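You operate a simulated robot arm through the tools that you are given. There is no shell and no other tool.

You run a simulated robot arm. Do the job below in one go: nothing can be reset, and whatever is moved stays where it is left.

JOB
Steam the roll in the round dish on low and put it away in the top clear drawer.
Fine: one press of the yellow button; switch off before lifting the glass lid; lid on the black mat; shut the drawer; leave the dial set. Where these are worked on the way, their far stop is far enough and under half their travel is too little: top clear drawer.
Where things are to end (x, y in the base frame): roll within 0.03 m of [0.55, -0.2].
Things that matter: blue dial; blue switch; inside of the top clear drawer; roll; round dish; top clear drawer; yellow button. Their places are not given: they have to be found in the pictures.

Only the result counts: the job must be done as asked and must still hold three seconds after the hand-in. Knocking over, shifting, dropping, spilling or breaking anything else fails it. A push-on lid holds only when it is set on centred and level and pressed home; a screw cap is set on level and turned clockwise until tight.

ROBOT AND FRAMES
A 6-joint arm with a two-finger parallel gripper, fixed in place. Base frame: the origin is at the foot of the arm, x ahead of it, y to its left, z up. Lengths are in m, angles in degrees, forces in N, time in s.
With the tool pointing down near the work surface it reaches from about 0.26 to 0.68 m from the base axis. Its first joint turns from -66.0 to 66.0 degrees. Payload 2.9 kg.
The tool frame sits at the grasp point between the pads (the TCP): z along the fingers, y along the line on which they close. The tips reach 0.03 m beyond it. The gripper opens to 0.11 m. The fingers are 0.02 m wide and 0.01 m thick; the gripper's body (0.048 by 0.112 m) begins 0.055 m behind the TCP.
Orientation is that of the tool frame in the base frame, as a unit quaternion [w, x, y, z]. With the fingers straight down and closing along the base's y, the tool's x points along the base's -x, its y along +y and its z along -z.

CONTROLS
- The arm moves only by the tool nudge_tool. Its argument "deltas" is one flat list of numbers, 7 for each row, row after row: the shift along the base's x, y, z in cm, then the turn, a rotation vector about the base's x, y, z in degrees, then the opening in per cent of the stroke, from 0 (shut) to 100 (fully open). In form: [x, y, z, ax, ay, az, gripper, x, y, z, ax, ay, az, gripper, ...]. A call has 1 to 20 rows; each row shifts and turns the commanded pose from where the row before left it. Each row takes 0.2 s and may step no farther than 0.05 m and 8.6 degrees from the row before; otherwise, or with a gripper value out of range, the whole call is refused. Where a pose cannot be reached the arm comes as near as it can. A force on the tool above 40 N (or 10 N above the force at the start of the call, whichever is more), or a blocked arm, ends the call early, and 0.2 s more pass. Each finger travels about 0.108 m/s and halts on what it meets, pressing with about 33 N; the grip force reading is that of the motor and also rises with nothing between the fingers. The clock runs only during rows and for 0.2 s after the last one: add rows that do not move to give the fingers time. It gives the time, the measured TCP pose, the force on the tool (base axes), the opening and the grip force at its end, in the units of the frame above (readings bear some noise), with the torque about the TCP (base axes, N m) and any sound that the robot's microphone picked up.
- Cameras (640 x 400 px; columns grow to the right, rows downward): "scene" is fixed at [0.0801, 0.4312, 1.3997]; the picture's right is [-0.74, -0.67, 0.00], its down [-0.28, 0.31, -0.91] and it looks along [0.61, -0.67, -0.42] (base axes); focal length 322 px, centre (320, 200). "wrist" rides on the gripper at [0.072, 0.017, -0.103] in the tool frame; the picture's right is [-0.23, 0.97, 0.00], its down [-0.76, -0.18, -0.62] and it looks along [-0.61, -0.14, 0.78] (tool axes); focal length 222 px, centre (320, 200).
- grab_frame(camera): a new picture of that camera. It takes no simulated time.
- point_at(camera, pixels): for up to 12 pixels [column, row] of the newest picture of that camera ("zoom" is the newest enlarged one), the place [x, y, z] in the base frame of the surface seen there, good to about 0.003 m. It takes no simulated time.
- inspect(camera, box): a new picture of the part [left, top, right, bottom] of that camera's present view, enlarged. It takes no simulated time.
- finish_job(): hands the job in; it is judged then, once.

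Leave the gripper open and the arm clear of the work at the hand-in unless told otherwise.

The tools are called after "Request:" by a JSON object that holds its "fn" and its "kwargs". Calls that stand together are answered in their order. nudge_tool: Moves the arm, as the interface text tells. Its arguments: {"type":"object","properties":{"deltas":{"type":"array","items":{"type":"number"}}},"required":["deltas"]} The other tools are called the same way: grab_frame (camera) takes a picture; point_at (camera, pixels) gives the place of the surface under pixels of a picture; inspect (camera, box) takes an enlarged picture of a part of a camera's view; finish_job () hands the job in.

At the start:

```text
time: 0.0
ee_pos: [0.3611, 0.0727, 1.2081]
ee_rot: [0.0, -0.001, 1.0, 0.0]
wrist_force: [-0.1, 0.7, 0.7]
moment: [0.02, -0.01, -0.02]
gripper_width: 0.1098
grip_force: 0.0
```

scene: 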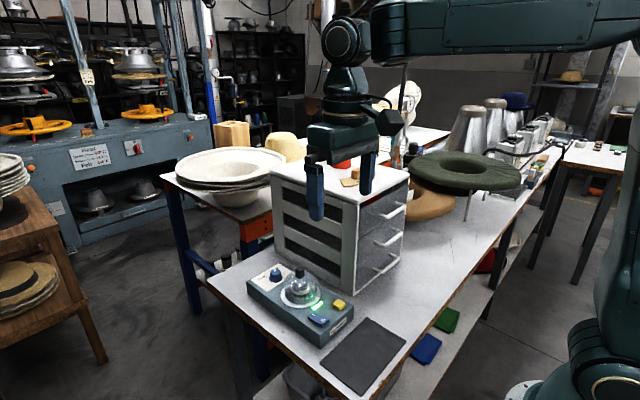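
wrist: 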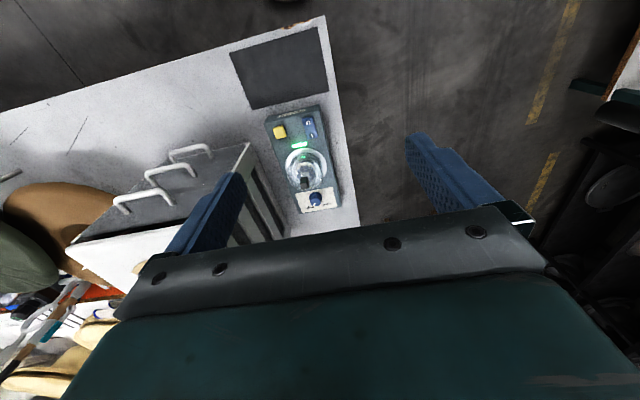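

I see a blue-grey steamer device with a glass lid, blue dial, blue switch and yellow button, a black mat beside it, and a cabinet with three clear drawers. First I take enlarged views of the device and of the cabinet.

Request:
{"fn": "inspect", "kwargs": {"camera": "scene", "box": [230, 250, 420, 400]}}

Request:
{"fn": "inspect", "kwargs": {"camera": "wrist", "box": [210, 20, 360, 240]}}

Request:
{"fn": "inspect", "kwargs": {"camera": "scene", "box": [250, 140, 430, 300]}}

```text
2.67 times, centred on (325, 325) of scene
```

zoom: 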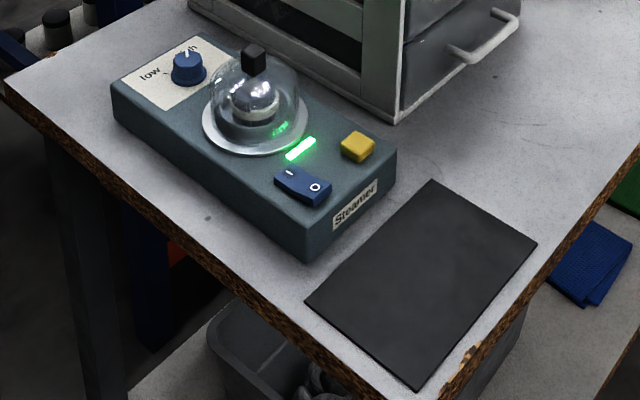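

```text
1.82 times, centred on (285, 130) of wrist
```

zoom: 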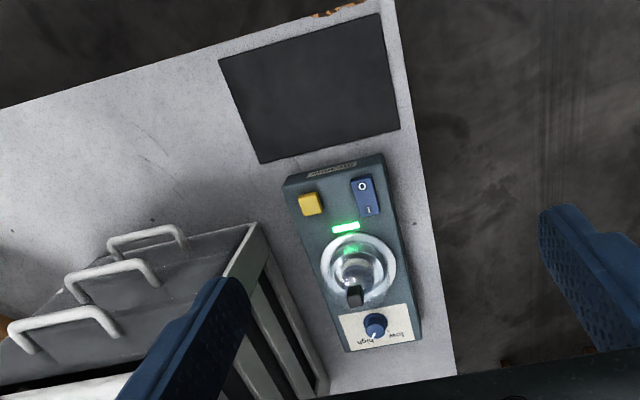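

```text
2.50 times, centred on (340, 220) of scene
```

zoom: 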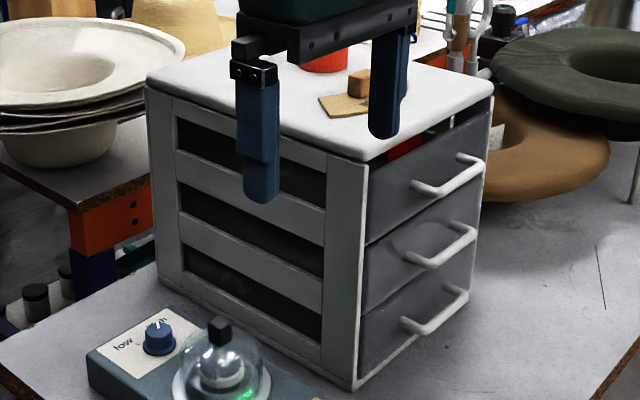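

The top of the cabinet seems to hold a red round object and a small brown piece. I zoom in there and on the glass lid.

Request:
{"fn": "inspect", "kwargs": {"camera": "scene", "box": [310, 140, 420, 210]}}

Request:
{"fn": "inspect", "kwargs": {"camera": "scene", "box": [260, 255, 350, 330]}}

Request:
{"fn": "inspect", "kwargs": {"camera": "scene", "box": [380, 150, 640, 300]}}

Request:
{"fn": "inspect", "kwargs": {"camera": "wrist", "box": [0, 140, 260, 400]}}

```text
5.71 times, centred on (365, 175) of scene
```

zoom: 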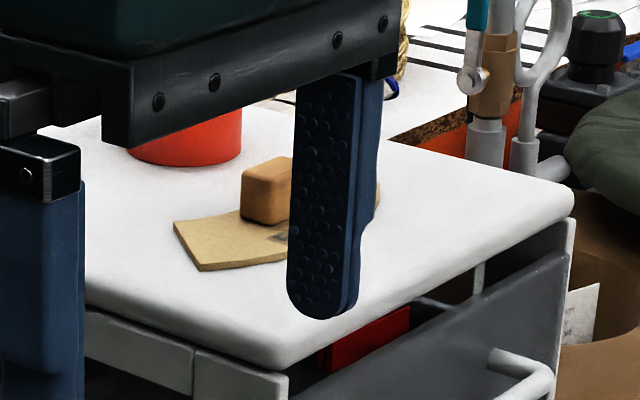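

```text
5.33 times, centred on (305, 292) of scene
```

zoom: 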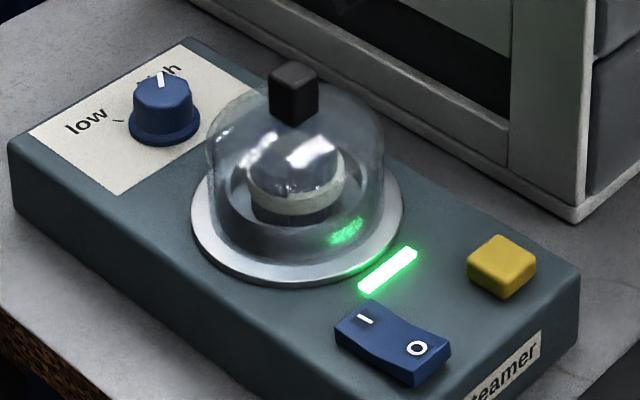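

```text
2.46 times, centred on (510, 225) of scene
```

zoom: 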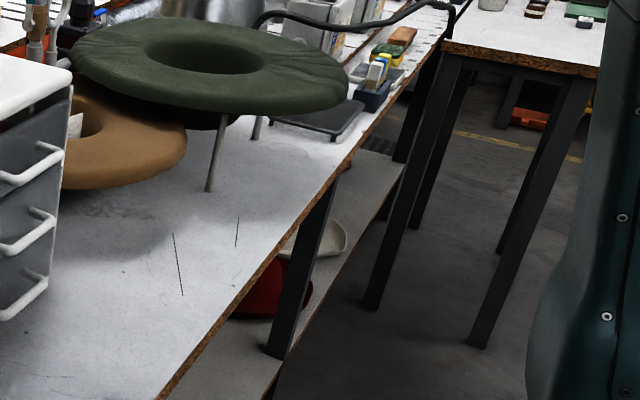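

```text
1.54 times, centred on (130, 270) of wrist
```

zoom: 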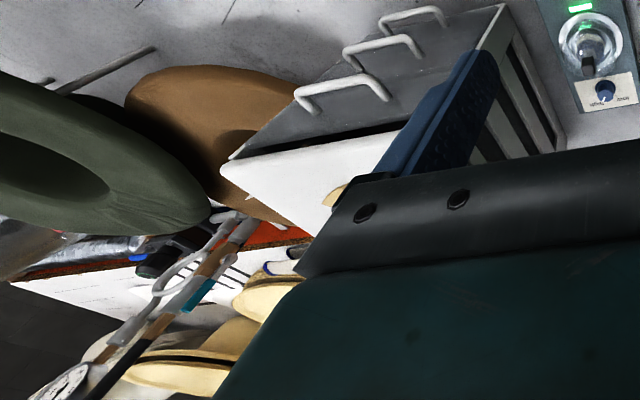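

Inside the glass dome something pale sits in a metal dish; that is likely the roll in the round dish. I read surface points on the device from the scene zoom next.

Request:
{"fn": "inspect", "kwargs": {"camera": "scene", "box": [240, 255, 360, 350]}}

Request:
{"fn": "point_at", "kwargs": {"camera": "scene", "pixels": [[248, 281], [274, 260], [354, 308], [320, 346], [318, 320], [338, 304], [300, 271], [276, 273], [317, 305], [300, 285], [322, 384], [405, 338]]}}

Request:
{"fn": "point_at", "kwargs": {"camera": "scene", "pixels": [[270, 172], [275, 262], [355, 290], [353, 205], [408, 172], [405, 255], [398, 212], [393, 240], [389, 265], [300, 225], [310, 200], [365, 340]]}}

```text
4.21 times, centred on (300, 302) of scene
```

zoom: 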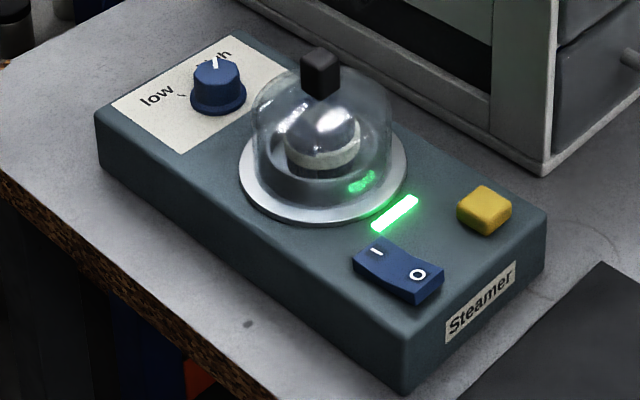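

```text
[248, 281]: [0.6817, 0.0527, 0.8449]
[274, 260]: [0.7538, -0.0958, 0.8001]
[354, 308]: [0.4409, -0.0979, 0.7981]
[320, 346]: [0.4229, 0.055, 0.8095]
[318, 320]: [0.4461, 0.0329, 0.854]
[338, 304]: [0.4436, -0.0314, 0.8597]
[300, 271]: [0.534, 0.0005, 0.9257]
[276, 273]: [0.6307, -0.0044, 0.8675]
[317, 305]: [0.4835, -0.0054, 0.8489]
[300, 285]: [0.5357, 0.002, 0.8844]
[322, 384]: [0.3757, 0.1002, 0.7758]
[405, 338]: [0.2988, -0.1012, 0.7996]
```

```text
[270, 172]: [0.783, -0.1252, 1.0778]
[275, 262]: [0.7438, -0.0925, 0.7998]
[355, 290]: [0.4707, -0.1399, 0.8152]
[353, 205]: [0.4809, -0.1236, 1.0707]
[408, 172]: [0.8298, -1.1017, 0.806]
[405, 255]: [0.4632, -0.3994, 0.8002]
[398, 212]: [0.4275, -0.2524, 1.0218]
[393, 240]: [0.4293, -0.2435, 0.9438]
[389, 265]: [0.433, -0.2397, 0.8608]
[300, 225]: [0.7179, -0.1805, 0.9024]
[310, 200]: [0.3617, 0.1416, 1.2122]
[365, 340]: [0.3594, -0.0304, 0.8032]
```

The table is at z about 0.80, the device's top at about 0.845, the cabinet front at x about 0.47 with handles near x 0.43, y -0.245. I move the arm lower over the device's near side to see its controls more closely with the wrist camera.

Request:
{"fn": "nudge_tool", "kwargs": {"deltas": [0, -1.5, -2.5, 0, 0, 0, 100, 0, -1.5, -2.5, 0, 0, 0, 100, 0, -1.5, -2.5, 0, 0, 0, 100, 0, -1.5, -2.5, 0, 0, 0, 100, 0, 0, 0, 0, 0, 0, 100]}}

Request:
{"fn": "grab_frame", "kwargs": {"camera": "wrist"}}

Request:
{"fn": "grab_frame", "kwargs": {"camera": "scene"}}

```text
time: 1.2
ee_pos: [0.362, 0.013, 1.1087]
ee_rot: [0.001, 0.0, 1.0, 0.0]
wrist_force: [0.9, 0.6, 1.0]
moment: [0.01, -0.02, -0.01]
gripper_width: 0.11
grip_force: 0.0
```

```text
taken
```

wrist: 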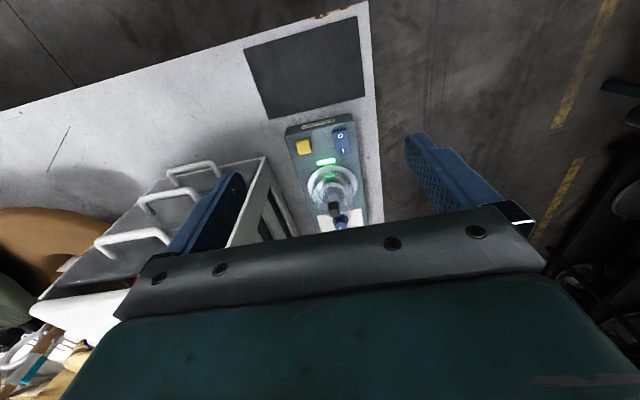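

```text
taken
```

scene: 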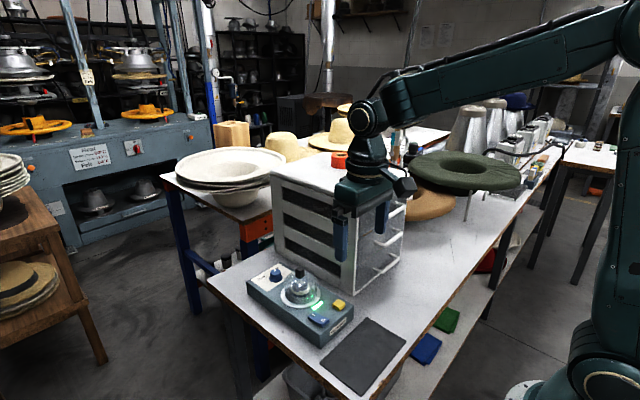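

The device is visible at around (325,180) in the wrist view. I zoom on it.

Request:
{"fn": "inspect", "kwargs": {"camera": "wrist", "box": [270, 105, 390, 235]}}

Request:
{"fn": "inspect", "kwargs": {"camera": "scene", "box": [300, 290, 350, 330]}}

Request:
{"fn": "inspect", "kwargs": {"camera": "scene", "box": [255, 255, 325, 310]}}

```text
3.08 times, centred on (330, 170) of wrist
```

zoom: 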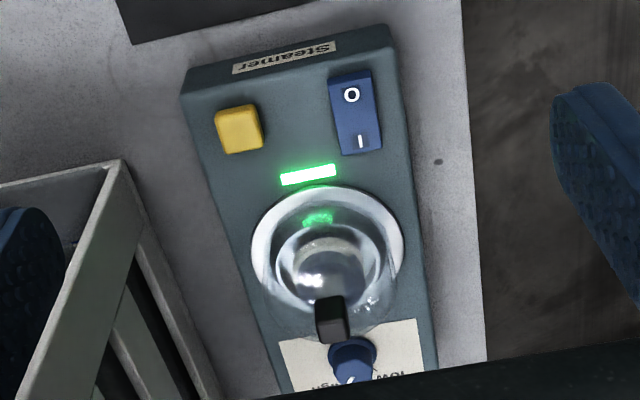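

```text
10.00 times, centred on (325, 310) of scene
```

zoom: 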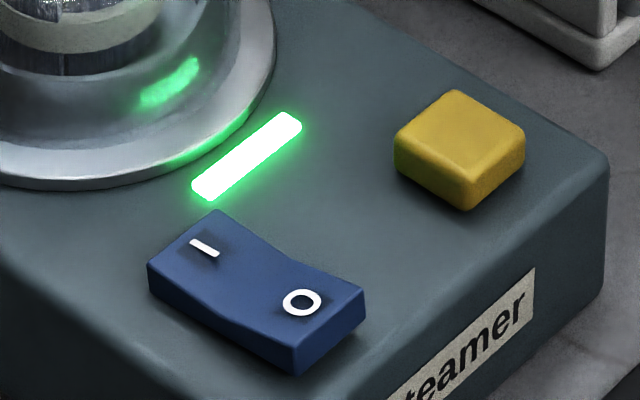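

```text
7.27 times, centred on (290, 282) of scene
```

zoom: 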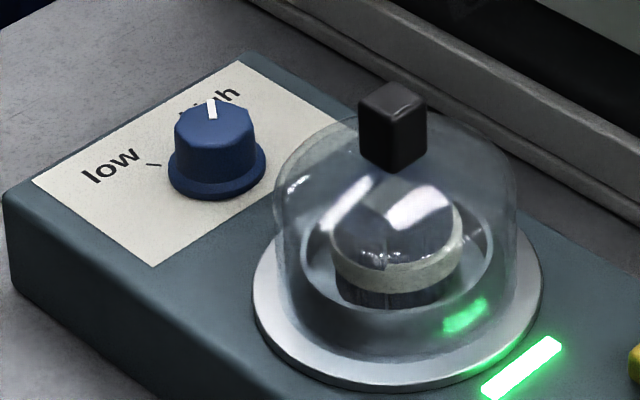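

The roll sits under the dome on a round metal dish. The dial's white mark points to "high". I read places of the dial labels, ticks, switch ends, button and knob from this zoom.

Request:
{"fn": "point_at", "kwargs": {"camera": "zoom", "pixels": [[152, 164], [110, 165], [228, 95], [213, 104], [211, 120], [190, 130], [238, 130], [216, 190], [392, 96], [380, 85], [400, 110], [255, 290]]}}

Request:
{"fn": "inspect", "kwargs": {"camera": "scene", "box": [300, 290, 350, 330]}}

```text
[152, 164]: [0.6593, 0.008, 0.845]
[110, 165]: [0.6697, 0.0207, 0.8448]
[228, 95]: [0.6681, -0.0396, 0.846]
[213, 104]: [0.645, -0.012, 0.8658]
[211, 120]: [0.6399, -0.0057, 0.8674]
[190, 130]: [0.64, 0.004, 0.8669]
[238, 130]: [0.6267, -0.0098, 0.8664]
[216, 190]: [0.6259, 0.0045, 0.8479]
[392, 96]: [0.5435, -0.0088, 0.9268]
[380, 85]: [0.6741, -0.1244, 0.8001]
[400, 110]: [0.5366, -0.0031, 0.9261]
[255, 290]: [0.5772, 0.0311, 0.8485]
```

```text
10.00 times, centred on (325, 310) of scene
```

zoom: 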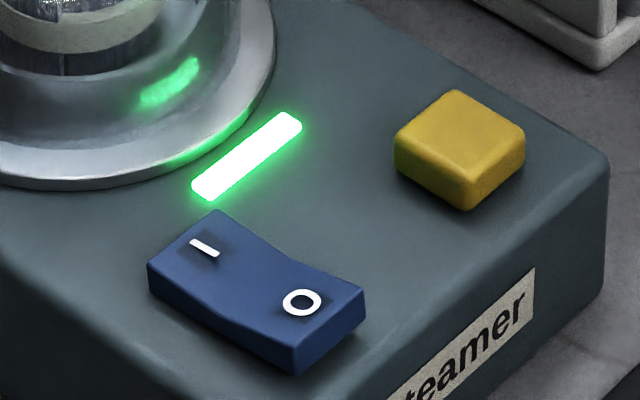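

Request:
{"fn": "point_at", "kwargs": {"camera": "zoom", "pixels": [[205, 235], [200, 250], [180, 260], [240, 280], [260, 270], [302, 302], [320, 310], [340, 300], [290, 330], [460, 145], [245, 160], [160, 350]]}}

Request:
{"fn": "point_at", "kwargs": {"camera": "zoom", "pixels": [[205, 235], [200, 250], [180, 260], [240, 280], [260, 270], [302, 302], [320, 310], [340, 300], [290, 330], [430, 145], [490, 145], [460, 115]]}}

```text
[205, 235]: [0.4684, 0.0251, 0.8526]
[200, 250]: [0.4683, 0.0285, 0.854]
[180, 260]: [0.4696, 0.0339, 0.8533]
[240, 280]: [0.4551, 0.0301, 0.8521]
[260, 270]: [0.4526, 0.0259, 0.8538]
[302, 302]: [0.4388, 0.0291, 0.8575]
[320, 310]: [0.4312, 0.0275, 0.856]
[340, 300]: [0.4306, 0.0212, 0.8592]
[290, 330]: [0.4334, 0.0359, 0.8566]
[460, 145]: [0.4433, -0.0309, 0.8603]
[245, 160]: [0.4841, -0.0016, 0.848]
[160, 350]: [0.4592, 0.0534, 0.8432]
```

```text
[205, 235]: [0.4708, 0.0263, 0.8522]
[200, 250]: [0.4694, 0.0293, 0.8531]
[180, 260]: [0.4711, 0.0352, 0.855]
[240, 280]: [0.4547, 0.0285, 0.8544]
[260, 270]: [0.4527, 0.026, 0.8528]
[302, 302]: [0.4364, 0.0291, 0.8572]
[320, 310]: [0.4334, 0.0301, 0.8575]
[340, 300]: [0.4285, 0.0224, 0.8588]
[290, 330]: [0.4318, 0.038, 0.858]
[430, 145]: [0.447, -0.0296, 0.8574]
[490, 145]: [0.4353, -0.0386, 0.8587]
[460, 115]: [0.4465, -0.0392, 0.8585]
```

The "O" end of the switch stands about 5 mm higher than the "I" end and the green lamp is lit, so the device looks switched on already. The dial points to "high". I move forward and a bit lower for a good wrist view of the dial; the tips stay above the lid knob (0.926).

Request:
{"fn": "nudge_tool", "kwargs": {"deltas": [3.45, -0.3, -2.4, 0, 0, 0, 100, 3.45, -0.3, -2.4, 0, 0, 0, 100, 3.45, -0.3, -2.4, 0, 0, 0, 100, 3.45, -0.3, -2.4, 0, 0, 0, 100, 0, 0, 0, 0, 0, 0, 100]}}

Request:
{"fn": "grab_frame", "kwargs": {"camera": "wrist"}}

Request:
{"fn": "inspect", "kwargs": {"camera": "wrist", "box": [250, 80, 430, 230]}}

```text
time: 2.4
ee_pos: [0.5001, -0.0004, 1.0141]
ee_rot: [0.0, 0.0, 1.0, 0.0]
wrist_force: [-0.4, 0.1, 0.0]
moment: [0.01, -0.02, -0.01]
gripper_width: 0.1097
grip_force: 0.0
```

```text
taken
```

wrist: 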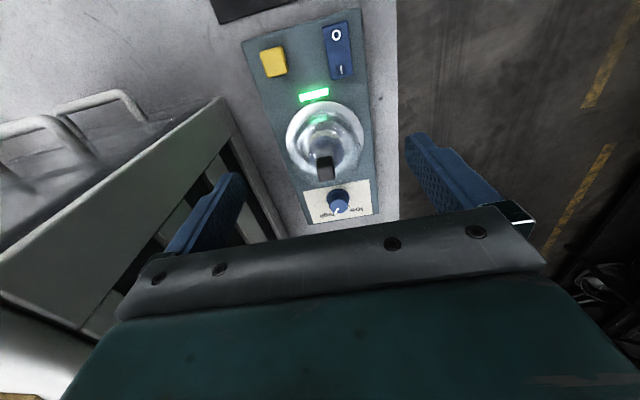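

```text
2.67 times, centred on (340, 155) of wrist
```

zoom: 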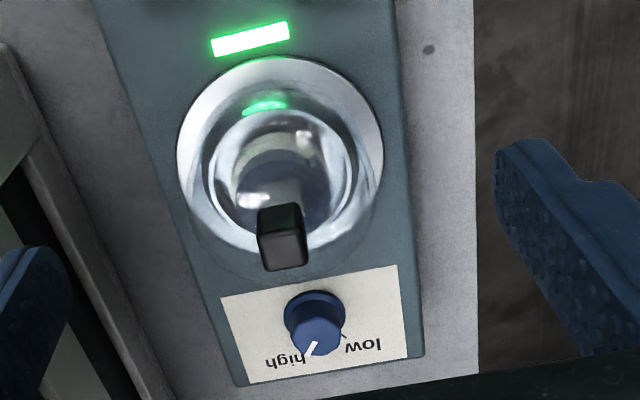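

I see the dial pointing to "high", with "low" on the other side. I read label, tick and pointer places.

Request:
{"fn": "inspect", "kwargs": {"camera": "wrist", "box": [310, 180, 380, 225]}}

Request:
{"fn": "inspect", "kwargs": {"camera": "scene", "box": [255, 255, 300, 290]}}

```text
8.89 times, centred on (345, 202) of wrist
```

zoom: 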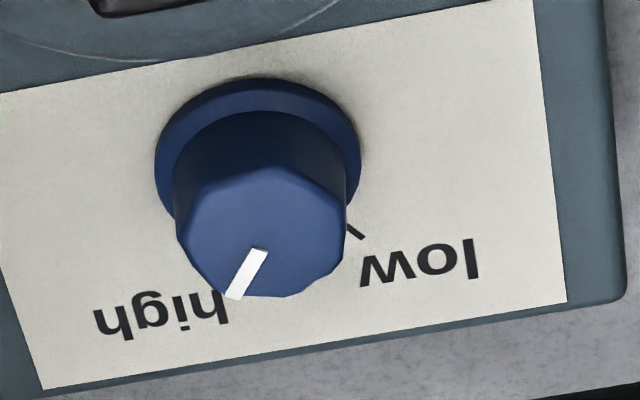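

```text
11.43 times, centred on (278, 272) of scene
```

zoom: 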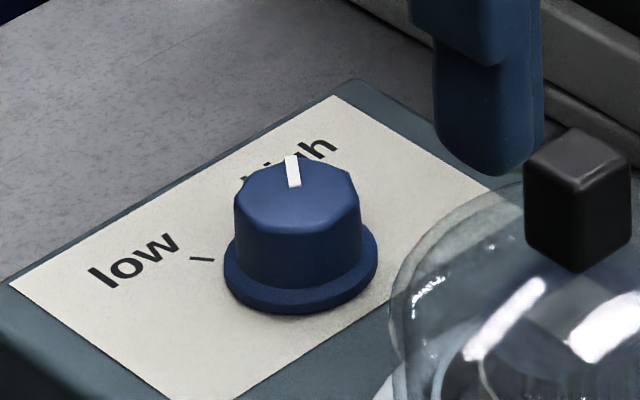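

Request:
{"fn": "point_at", "kwargs": {"camera": "zoom", "pixels": [[291, 160], [295, 183], [192, 258], [211, 260], [240, 200], [355, 195], [300, 225], [130, 262], [243, 178], [232, 290], [372, 265], [315, 305]]}}

Request:
{"fn": "inspect", "kwargs": {"camera": "wrist", "box": [310, 180, 380, 225]}}

Request:
{"fn": "point_at", "kwargs": {"camera": "zoom", "pixels": [[238, 290], [262, 255], [345, 228], [362, 236], [185, 215], [345, 210], [265, 175], [280, 288], [420, 262], [165, 315], [162, 150], [356, 160]]}}

```text
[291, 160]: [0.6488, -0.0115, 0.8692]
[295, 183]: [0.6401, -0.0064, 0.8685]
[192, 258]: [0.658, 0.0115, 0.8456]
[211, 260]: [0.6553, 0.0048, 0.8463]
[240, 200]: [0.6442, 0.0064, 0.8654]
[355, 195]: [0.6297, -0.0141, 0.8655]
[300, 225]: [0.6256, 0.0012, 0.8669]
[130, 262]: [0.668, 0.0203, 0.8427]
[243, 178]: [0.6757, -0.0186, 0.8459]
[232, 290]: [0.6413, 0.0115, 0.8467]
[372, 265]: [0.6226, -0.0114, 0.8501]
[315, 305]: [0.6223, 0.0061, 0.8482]
```

```text
8.89 times, centred on (345, 202) of wrist
```

zoom: 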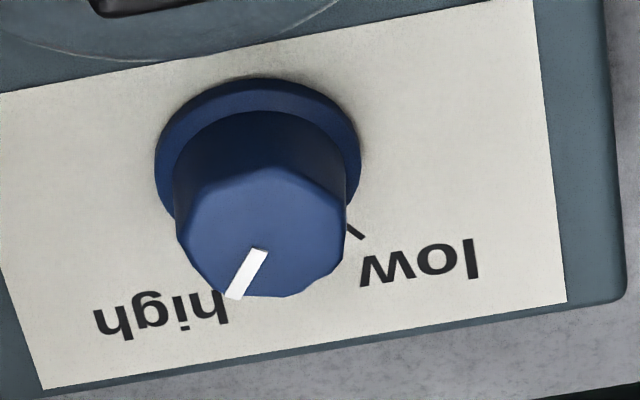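

```text
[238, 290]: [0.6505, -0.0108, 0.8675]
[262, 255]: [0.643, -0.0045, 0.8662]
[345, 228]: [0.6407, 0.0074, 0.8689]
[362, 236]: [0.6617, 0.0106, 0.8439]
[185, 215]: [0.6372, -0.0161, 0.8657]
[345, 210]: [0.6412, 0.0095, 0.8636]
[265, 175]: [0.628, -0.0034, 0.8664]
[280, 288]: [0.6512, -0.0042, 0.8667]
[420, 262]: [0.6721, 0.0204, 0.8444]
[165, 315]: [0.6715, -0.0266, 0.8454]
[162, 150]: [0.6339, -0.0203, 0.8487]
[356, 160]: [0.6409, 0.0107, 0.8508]
```

The dial centre is at about (0.639, -0.0035), top z 0.867, mark at about -36 degrees; "low" lies at about +36 degrees. So I will turn it by about +72 degrees. I move above the dial at the present height with the tool turned -36 degrees and the gripper half open, then go down partway.

Request:
{"fn": "nudge_tool", "kwargs": {"deltas": [4.63, -0.1, 0, 0, 0, -7.2, 80, 4.63, -0.1, 0, 0, 0, -7.2, 60, 4.63, -0.1, 0, 0, 0, -7.2, 50, 0, 0, -2.0, 0, 0, -7.2, 50, 0, 0, -3.0, 0, 0, -7.2, 50, 0, 0, -2.5, 0, 0, 0, 50, 0, 0, 0, 0, 0, 0, 50]}}

Request:
{"fn": "grab_frame", "kwargs": {"camera": "scene"}}

Request:
{"fn": "inspect", "kwargs": {"camera": "scene", "box": [240, 200, 360, 300]}}

Request:
{"fn": "grab_frame", "kwargs": {"camera": "wrist"}}

```text
time: 4.0
ee_pos: [0.638, -0.0038, 0.937]
ee_rot: [0.0, 0.309, 0.951, 0.0]
wrist_force: [-0.9, -1.0, -0.2]
moment: [-0.03, 0.04, 0.02]
gripper_width: 0.0549
grip_force: 0.0
```

```text
taken
```

scene: 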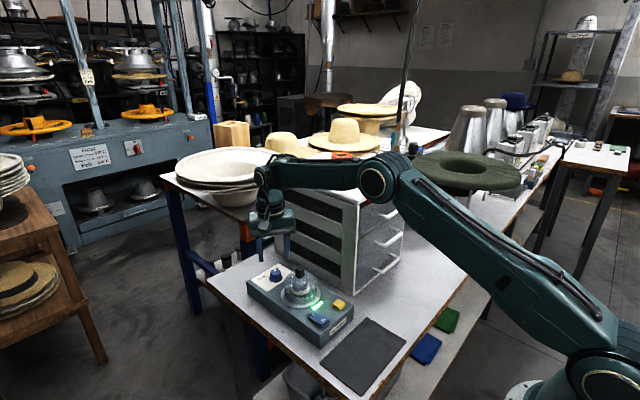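

```text
4.00 times, centred on (300, 250) of scene
```

zoom: 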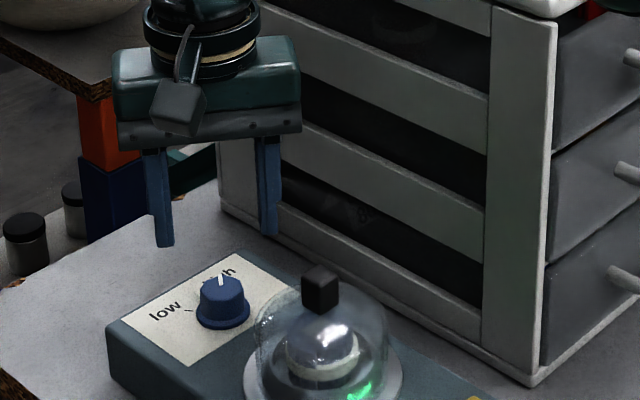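

```text
taken
```

wrist: 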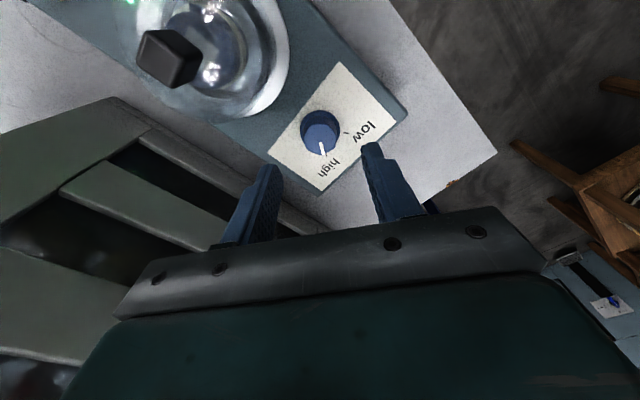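

The fingers hang centred above the dial. I go down to TCP z about 0.883 (tips about 0.853, above the device's top at 0.845) and close gently on the dial.

Request:
{"fn": "nudge_tool", "kwargs": {"deltas": [0.1, 0, -2.7, 0, 0, 0, 50, 0, 0, -2.7, 0, 0, 0, 50, 0, 0, 0, 0, 0, 0, 50, 0, 0, 0, 0, 0, 0, 15, 0, 0, 0, 0, 0, 0, 15, 0, 0, 0, 0, 0, 0, 15]}}

Request:
{"fn": "inspect", "kwargs": {"camera": "scene", "box": [240, 220, 330, 290]}}

```text
time: 5.4
ee_pos: [0.6397, -0.0051, 0.8828]
ee_rot: [-0.002, 0.31, 0.951, 0.0]
wrist_force: [-5.1, -6.7, -1.7]
moment: [-0.21, 0.16, -0.01]
gripper_width: 0.0286
grip_force: 45.3
```

```text
5.71 times, centred on (285, 255) of scene
```

zoom: 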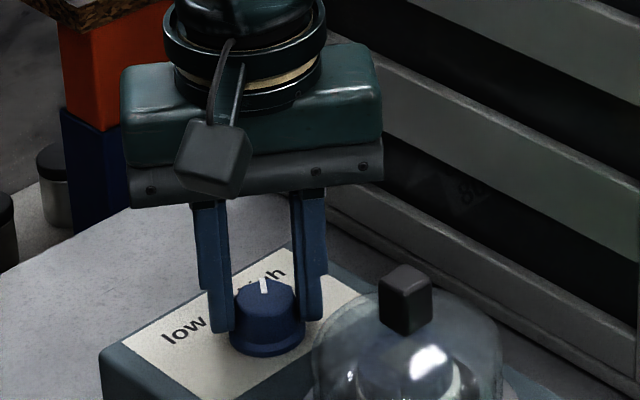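

The dial is gripped at 0.0286 m. I shift 1 mm to relieve the side force and turn +72 degrees in nine steps.

Request:
{"fn": "nudge_tool", "kwargs": {"deltas": [-0.1, -0.1, 0, 0, 0, 0, 15, 0, 0, 0, 0, 0, 8, 15, 0, 0, 0, 0, 0, 8, 15, 0, 0, 0, 0, 0, 8, 15, 0, 0, 0, 0, 0, 8, 15, 0, 0, 0, 0, 0, 8, 15, 0, 0, 0, 0, 0, 8, 15, 0, 0, 0, 0, 0, 8, 15, 0, 0, 0, 0, 0, 8, 15, 0, 0, 0, 0, 0, 8, 15, 0, 0, 0, 0, 0, 0, 15]}}

Request:
{"fn": "inspect", "kwargs": {"camera": "scene", "box": [240, 220, 330, 290]}}

Request:
{"fn": "inspect", "kwargs": {"camera": "scene", "box": [255, 255, 300, 290]}}

```text
time: 7.8
ee_pos: [0.6394, -0.0061, 0.8831]
ee_rot: [0.001, -0.309, 0.951, 0.0]
wrist_force: [15.7, -18.8, -16.1]
moment: [-0.7, -0.25, -0.24]
gripper_width: 0.0289
grip_force: 45.0
```

```text
5.71 times, centred on (285, 255) of scene
```

zoom: 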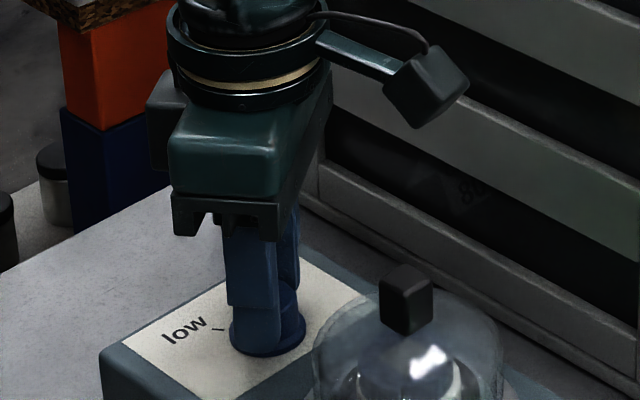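

```text
11.43 times, centred on (278, 272) of scene
```

zoom: 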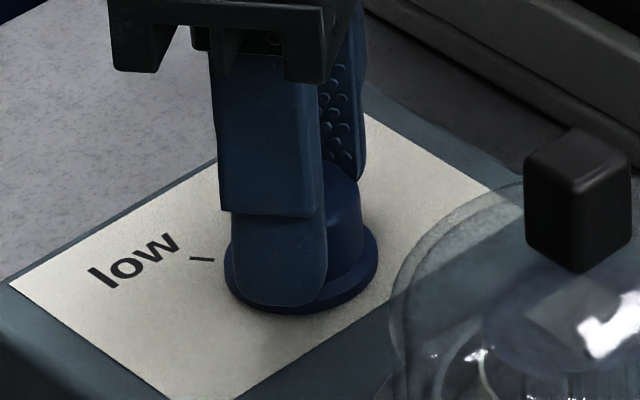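

I open the fingers and check the mark.

Request:
{"fn": "nudge_tool", "kwargs": {"deltas": [0, 0, 0, 0, 0, 0, 50, 0, 0, 0, 0, 0, 0, 50, 0, 0, 2.5, 0, 0, 0, 50, 0, 0, 2.9, 0, 0, 0, 50, 0, 0, 0, 0, 0, 0, 50]}}

Request:
{"fn": "inspect", "kwargs": {"camera": "scene", "box": [255, 255, 300, 290]}}

Request:
{"fn": "grab_frame", "kwargs": {"camera": "wrist"}}

```text
time: 9.0
ee_pos: [0.6381, -0.0037, 0.9382]
ee_rot: [0.0, -0.309, 0.951, 0.0]
wrist_force: [-0.1, -0.2, 1.6]
moment: [-0.01, 0.0, 0.01]
gripper_width: 0.0549
grip_force: 0.1
```

```text
11.43 times, centred on (278, 272) of scene
```

zoom: 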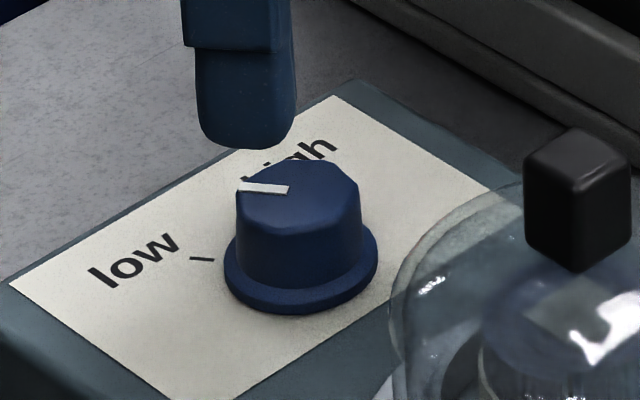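

```text
taken
```

wrist: 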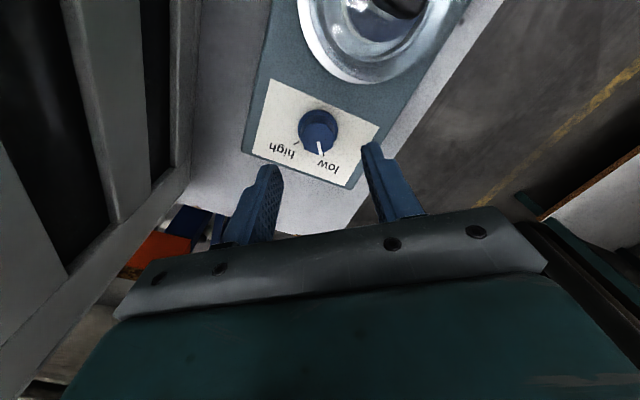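

The mark now points toward "low". I read the places of the mark ends and the ticks to check the angle.

Request:
{"fn": "inspect", "kwargs": {"camera": "wrist", "box": [280, 95, 360, 175]}}

Request:
{"fn": "inspect", "kwargs": {"camera": "scene", "box": [255, 255, 300, 290]}}

Request:
{"fn": "point_at", "kwargs": {"camera": "zoom", "pixels": [[240, 186], [286, 189], [250, 187], [192, 258], [211, 260], [264, 187]]}}

```text
5.00 times, centred on (320, 135) of wrist
```

zoom: 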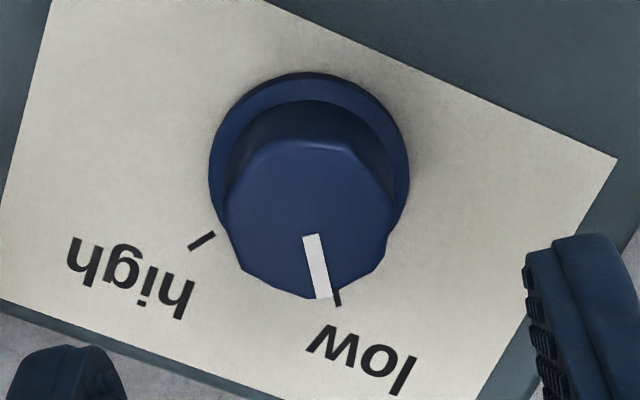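

```text
11.43 times, centred on (278, 272) of scene
```

zoom: 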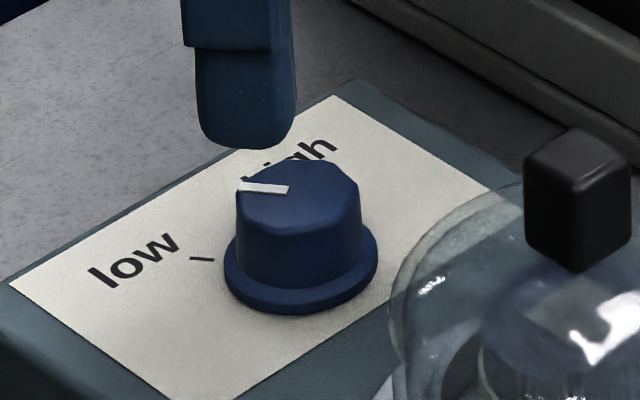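

```text
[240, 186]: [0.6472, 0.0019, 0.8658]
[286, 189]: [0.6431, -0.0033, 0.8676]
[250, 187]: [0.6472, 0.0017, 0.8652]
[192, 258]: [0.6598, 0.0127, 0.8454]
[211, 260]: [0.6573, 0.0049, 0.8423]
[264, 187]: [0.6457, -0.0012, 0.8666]
```

The mark lines up with the "low" tick, so the dial is set. Next I raise the tool clear of the lid knob, move back over the yellow button (about 0.443, -0.033), turn the tool back to zero yaw and shut the fingers.

Request:
{"fn": "nudge_tool", "kwargs": {"deltas": [0, 0, 4, 0, 0, 0, 50, 0, 0, 2.2, 0, 0, 0, 40, -3.9, -0.6, 0, 0, 0, -7.2, 20, -3.9, -0.6, 0, 0, 0, -7.2, 0, -3.9, -0.6, 0, 0, 0, -7.2, 0, -3.9, -0.6, 0, 0, 0, -7.2, 0, -3.9, -0.6, 0, 0, 0, -7.2, 0, 0, 0, -4, 0, 0, 0, 0, 0, 0, -3, 0, 0, 0, 0, 0, 0, 0, 0, 0, 0, 0]}}

Request:
{"fn": "grab_frame", "kwargs": {"camera": "wrist"}}

Request:
{"fn": "inspect", "kwargs": {"camera": "scene", "box": [280, 240, 380, 340]}}

```text
time: 11.2
ee_pos: [0.4425, -0.0342, 0.9303]
ee_rot: [0.0, 0.0, 1.0, 0.0]
wrist_force: [-0.1, 0.3, 1.0]
moment: [0.0, 0.01, -0.04]
gripper_width: 0.0001
grip_force: 33.4
```

```text
taken
```

wrist: 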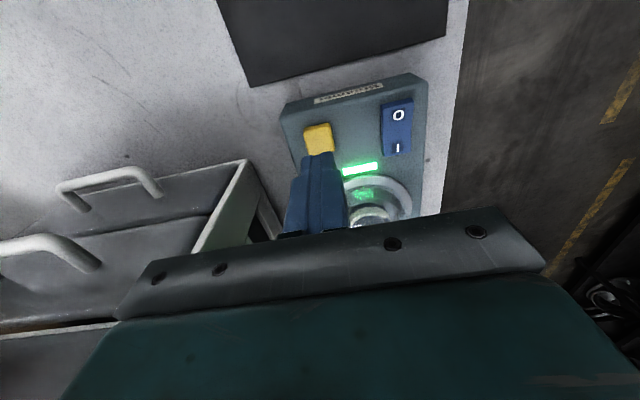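

```text
4.00 times, centred on (330, 290) of scene
```

zoom: 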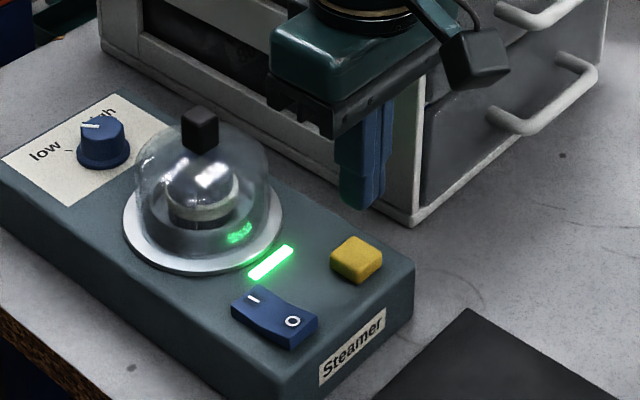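

The fingertips hang above the button at about (0.4425, -0.034). I check the button and switch heights from the wrist view before pressing.

Request:
{"fn": "inspect", "kwargs": {"camera": "wrist", "box": [280, 70, 440, 190]}}

Request:
{"fn": "point_at", "kwargs": {"camera": "zoom", "pixels": [[150, 270], [110, 225], [200, 220], [130, 310], [470, 180], [470, 220], [470, 260], [470, 300], [470, 140], [430, 200], [520, 200], [470, 325]]}}

```text
3.33 times, centred on (360, 130) of wrist
```

zoom: 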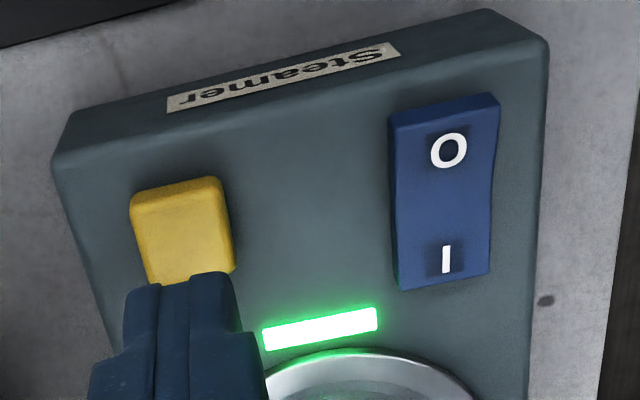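

```text
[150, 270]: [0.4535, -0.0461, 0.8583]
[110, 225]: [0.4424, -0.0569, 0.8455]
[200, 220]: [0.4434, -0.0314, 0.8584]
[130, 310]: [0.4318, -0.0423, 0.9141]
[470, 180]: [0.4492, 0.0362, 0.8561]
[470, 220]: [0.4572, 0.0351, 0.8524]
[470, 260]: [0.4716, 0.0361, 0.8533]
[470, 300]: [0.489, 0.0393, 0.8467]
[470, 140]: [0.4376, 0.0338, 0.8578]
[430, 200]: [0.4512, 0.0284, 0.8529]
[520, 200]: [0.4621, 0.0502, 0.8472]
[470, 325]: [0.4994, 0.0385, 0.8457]
```

The switch is indeed on ("I" end down). I go down just above the button, then press in 1 mm steps.

Request:
{"fn": "nudge_tool", "kwargs": {"deltas": [0.1, 0, -2.0, 0, 0, 0, 0, 0, 0, -1.6, 0, 0, 0, 0, 0, 0, -0.1, 0, 0, 0, 0, 0, 0, -0.1, 0, 0, 0, 0, 0, 0, -0.1, 0, 0, 0, 0, 0, 0, -0.1, 0, 0, 0, 0, 0, 0, -0.1, 0, 0, 0, 0, 0, 0, -0.1, 0, 0, 0, 0]}}

Request:
{"fn": "inspect", "kwargs": {"camera": "scene", "box": [280, 240, 380, 340]}}

```text
time: 13.0
ee_pos: [0.4441, -0.0342, 0.8882]
ee_rot: [-0.001, 0.0, 1.0, 0.0]
wrist_force: [0.2, 0.4, -0.4]
moment: [-0.01, 0.02, 0.01]
gripper_width: 0.0002
grip_force: 32.9
```

```text
4.00 times, centred on (330, 290) of scene
```

zoom: 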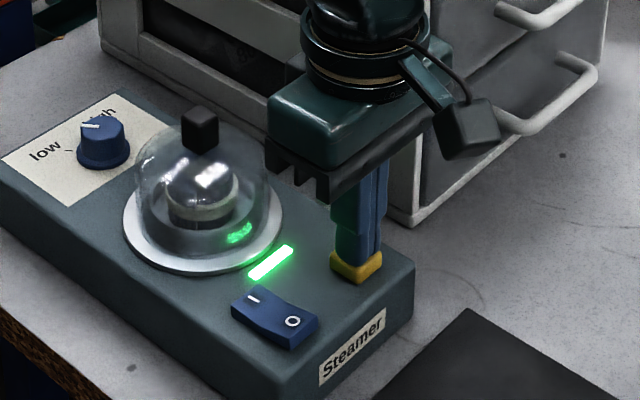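

No force yet; the tips are at about the button's top. I keep pressing in 1 mm steps.

Request:
{"fn": "nudge_tool", "kwargs": {"deltas": [0, 0, -0.1, 0, 0, 0, 0, 0, 0, -0.1, 0, 0, 0, 0, 0, 0, -0.1, 0, 0, 0, 0]}}

Request:
{"fn": "inspect", "kwargs": {"camera": "scene", "box": [280, 240, 380, 340]}}

```text
time: 13.8
ee_pos: [0.4442, -0.0343, 0.8858]
ee_rot: [0.0, 0.0, 1.0, 0.0]
wrist_force: [-0.4, -0.2, 1.6]
moment: [-0.04, -0.03, 0.0]
gripper_width: 0.0
grip_force: 33.8
heard: click
```

```text
4.00 times, centred on (330, 290) of scene
```

zoom: 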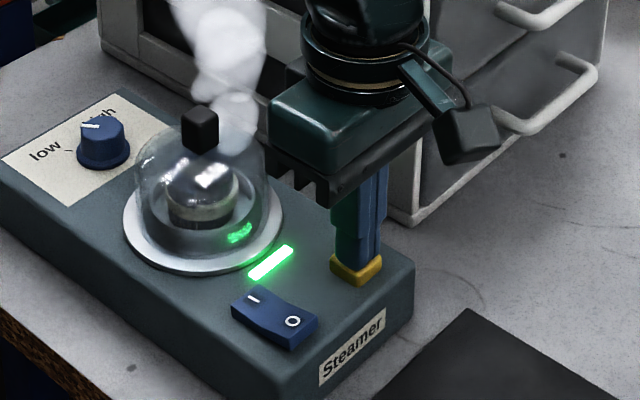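

A click was heard and steam rises: it started. I lift off the button and wait, listening for a finish signal.

Request:
{"fn": "nudge_tool", "kwargs": {"deltas": [0, 0, 1.5, 0, 0, 0, 0, 0, 0, 3, 0, 0, 0, 0, 0, 0, 0, 0, 0, 0, 0, 0, 0, 0, 0, 0, 0, 0, 0, 0, 0, 0, 0, 0, 0]}}

Request:
{"fn": "inspect", "kwargs": {"camera": "scene", "box": [260, 220, 380, 340]}}

```text
time: 15.0
ee_pos: [0.4445, -0.0341, 0.9307]
ee_rot: [0.0, 0.0, 1.0, 0.0]
wrist_force: [1.3, 0.3, 0.7]
moment: [0.04, 0.0, -0.03]
gripper_width: 0.0002
grip_force: 32.6
```

```text
3.33 times, centred on (320, 280) of scene
```

zoom: 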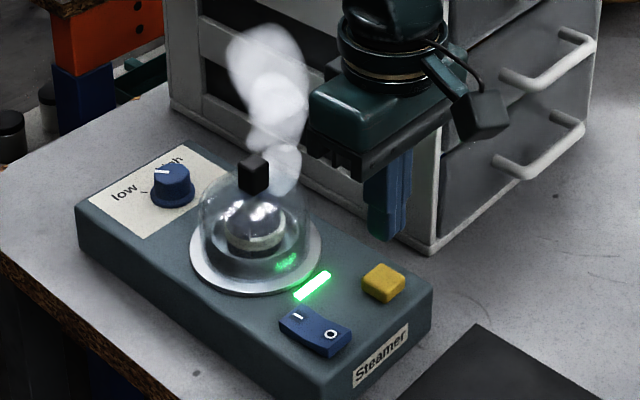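

Steam is rising and the lamp is green. I move over the "O" end of the switch, staying high, and wait there.

Request:
{"fn": "nudge_tool", "kwargs": {"deltas": [-0.6, 3.2, 0, 0, 0, 0, 0, -0.6, 3.2, 0, 0, 0, 0, 0, 0, 0, 0, 0, 0, 0, 0, 0, 0, 0, 0, 0, 0, 0, 0, 0, 0, 0, 0, 0, 0, 0, 0, 0, 0, 0, 0, 0, 0, 0, 0, 0, 0, 0, 0, 0, 0, 0, 0, 0, 0, 0]}}

Request:
{"fn": "inspect", "kwargs": {"camera": "scene", "box": [260, 220, 380, 340]}}

```text
time: 16.8
ee_pos: [0.4311, 0.0309, 0.9289]
ee_rot: [-0.001, -0.001, 1.0, 0.0]
wrist_force: [-0.3, -0.3, 0.7]
moment: [0.01, -0.02, -0.01]
gripper_width: 0.0001
grip_force: 32.9
```

```text
3.33 times, centred on (320, 280) of scene
```

zoom: 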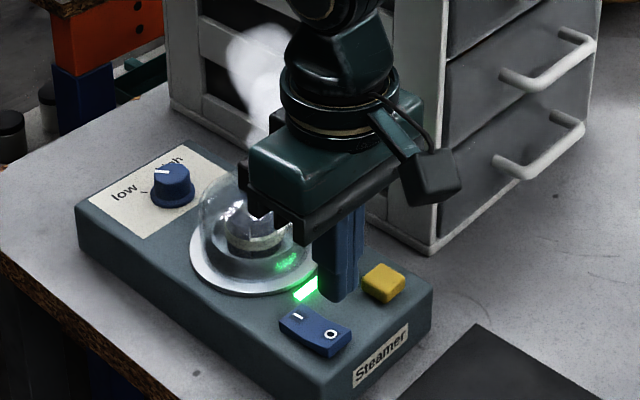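

Still steaming, no signal yet. I wait more.

Request:
{"fn": "nudge_tool", "kwargs": {"deltas": [0, 0, 0, 0, 0, 0, 0, 0, 0, 0, 0, 0, 0, 0, 0, 0, 0, 0, 0, 0, 0, 0, 0, 0, 0, 0, 0, 0, 0, 0, 0, 0, 0, 0, 0, 0, 0, 0, 0, 0, 0, 0, 0, 0, 0, 0, 0, 0, 0, 0, 0, 0, 0, 0, 0, 0, 0, 0, 0, 0, 0, 0, 0, 0, 0, 0, 0, 0, 0, 0]}}

Request:
{"fn": "inspect", "kwargs": {"camera": "scene", "box": [260, 220, 380, 340]}}

```text
time: 19.0
ee_pos: [0.4308, 0.0316, 0.9297]
ee_rot: [0.0, 0.0, 1.0, 0.0]
wrist_force: [-0.1, 0.0, 0.1]
moment: [0.02, 0.02, 0.0]
gripper_width: 0.0
grip_force: 32.6
```

```text
3.33 times, centred on (320, 280) of scene
```

zoom: 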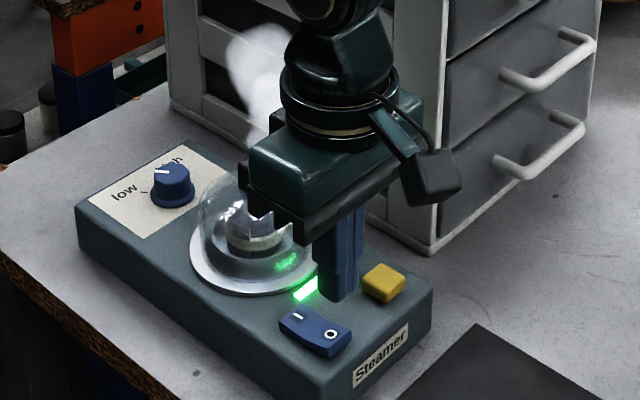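

Still steaming without a signal. I wait further.

Request:
{"fn": "nudge_tool", "kwargs": {"deltas": [0, 0, 0, 0, 0, 0, 0, 0, 0, 0, 0, 0, 0, 0, 0, 0, 0, 0, 0, 0, 0, 0, 0, 0, 0, 0, 0, 0, 0, 0, 0, 0, 0, 0, 0, 0, 0, 0, 0, 0, 0, 0, 0, 0, 0, 0, 0, 0, 0, 0, 0, 0, 0, 0, 0, 0, 0, 0, 0, 0, 0, 0, 0, 0, 0, 0, 0, 0, 0, 0]}}

Request:
{"fn": "inspect", "kwargs": {"camera": "scene", "box": [260, 220, 380, 340]}}

```text
time: 21.2
ee_pos: [0.4319, 0.0308, 0.9299]
ee_rot: [0.0, 0.001, 1.0, 0.0]
wrist_force: [0.1, 0.7, 0.0]
moment: [0.01, -0.01, 0.04]
gripper_width: 0.0
grip_force: 32.4
```

```text
3.33 times, centred on (320, 280) of scene
```

zoom: 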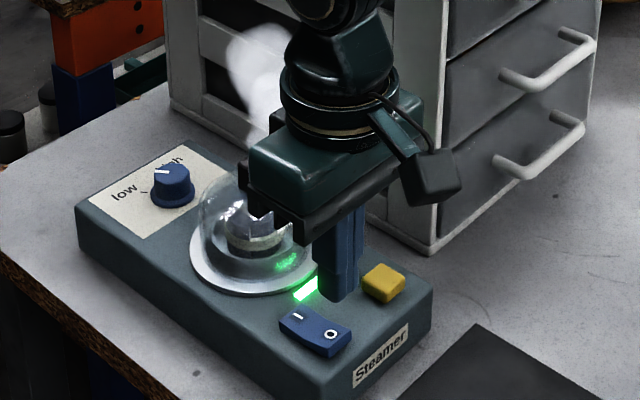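

No change yet (time 21 s). I wait another 4 seconds.

Request:
{"fn": "nudge_tool", "kwargs": {"deltas": [0, 0, 0, 0, 0, 0, 0, 0, 0, 0, 0, 0, 0, 0, 0, 0, 0, 0, 0, 0, 0, 0, 0, 0, 0, 0, 0, 0, 0, 0, 0, 0, 0, 0, 0, 0, 0, 0, 0, 0, 0, 0, 0, 0, 0, 0, 0, 0, 0, 0, 0, 0, 0, 0, 0, 0, 0, 0, 0, 0, 0, 0, 0, 0, 0, 0, 0, 0, 0, 0, 0, 0, 0, 0, 0, 0, 0, 0, 0, 0, 0, 0, 0, 0, 0, 0, 0, 0, 0, 0, 0, 0, 0, 0, 0, 0, 0, 0, 0, 0, 0, 0, 0, 0, 0, 0, 0, 0, 0, 0, 0, 0, 0, 0, 0, 0, 0, 0, 0, 0, 0, 0, 0, 0, 0, 0]}}

Request:
{"fn": "inspect", "kwargs": {"camera": "scene", "box": [260, 220, 380, 340]}}

```text
time: 25.0
ee_pos: [0.432, 0.0317, 0.93]
ee_rot: [0.001, 0.001, 1.0, 0.0]
wrist_force: [0.0, 0.4, 0.1]
moment: [0.01, 0.03, 0.02]
gripper_width: 0.0001
grip_force: 33.3
```

```text
3.33 times, centred on (320, 280) of scene
```

zoom: 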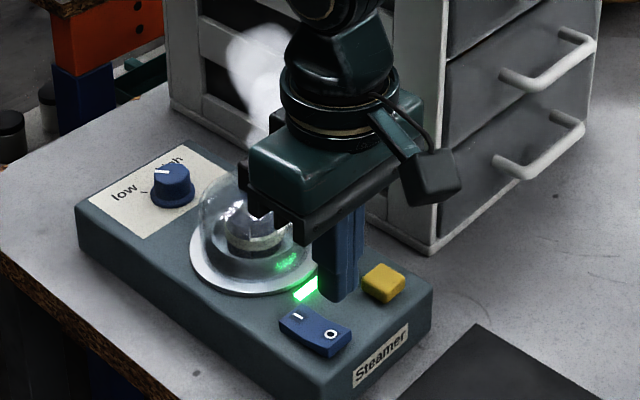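

Still steaming. I use the time to prepare the drawer: I measure the top handle from the scene view.

Request:
{"fn": "inspect", "kwargs": {"camera": "scene", "box": [340, 160, 420, 300]}}

Request:
{"fn": "inspect", "kwargs": {"camera": "scene", "box": [340, 165, 420, 225]}}

```text
2.86 times, centred on (380, 230) of scene
```

zoom: 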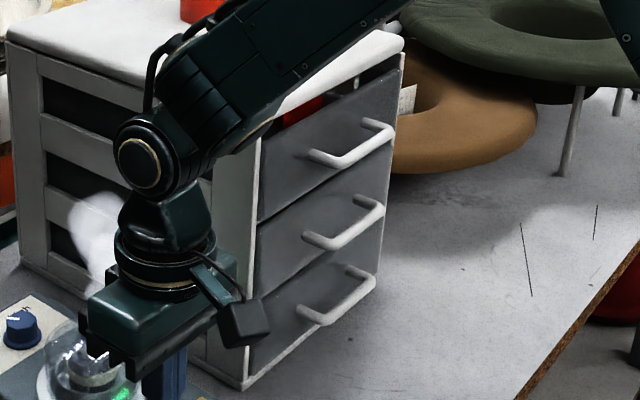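

```text
6.67 times, centred on (380, 195) of scene
```

zoom: 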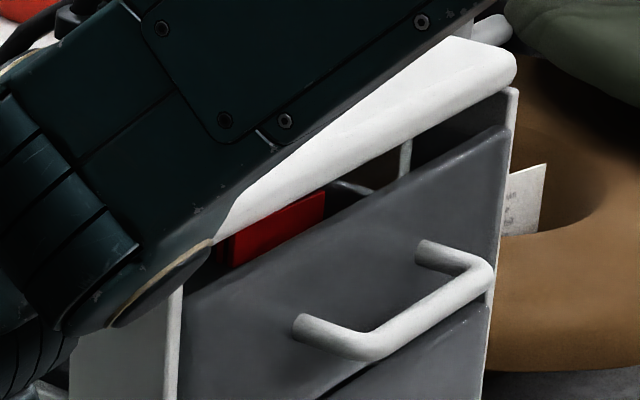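

Request:
{"fn": "point_at", "kwargs": {"camera": "zoom", "pixels": [[372, 345], [425, 312], [482, 278], [310, 325], [425, 250], [250, 330], [450, 200], [505, 130], [195, 290], [250, 195], [490, 60], [280, 220]]}}

Request:
{"fn": "point_at", "kwargs": {"camera": "zoom", "pixels": [[405, 155], [350, 188], [380, 175], [430, 140], [480, 110], [175, 330], [510, 100], [512, 75], [320, 180], [300, 210], [240, 240], [470, 165]]}}

```text
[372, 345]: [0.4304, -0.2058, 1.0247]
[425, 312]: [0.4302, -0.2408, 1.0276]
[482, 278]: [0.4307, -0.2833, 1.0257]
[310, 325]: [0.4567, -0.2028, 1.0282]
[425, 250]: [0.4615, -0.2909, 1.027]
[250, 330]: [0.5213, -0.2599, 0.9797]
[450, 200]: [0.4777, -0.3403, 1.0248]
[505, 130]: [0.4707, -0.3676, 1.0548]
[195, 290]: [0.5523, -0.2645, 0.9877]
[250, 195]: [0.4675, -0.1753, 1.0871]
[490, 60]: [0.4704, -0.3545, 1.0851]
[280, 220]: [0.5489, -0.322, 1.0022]
```

```text
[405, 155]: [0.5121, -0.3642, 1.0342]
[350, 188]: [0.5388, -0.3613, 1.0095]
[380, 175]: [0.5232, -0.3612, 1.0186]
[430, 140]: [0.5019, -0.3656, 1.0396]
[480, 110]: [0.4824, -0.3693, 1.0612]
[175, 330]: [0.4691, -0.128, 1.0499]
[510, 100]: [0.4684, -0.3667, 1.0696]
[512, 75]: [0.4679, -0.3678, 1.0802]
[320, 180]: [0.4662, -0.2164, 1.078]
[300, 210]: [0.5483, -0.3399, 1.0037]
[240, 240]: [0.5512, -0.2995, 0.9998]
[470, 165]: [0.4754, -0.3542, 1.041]
```

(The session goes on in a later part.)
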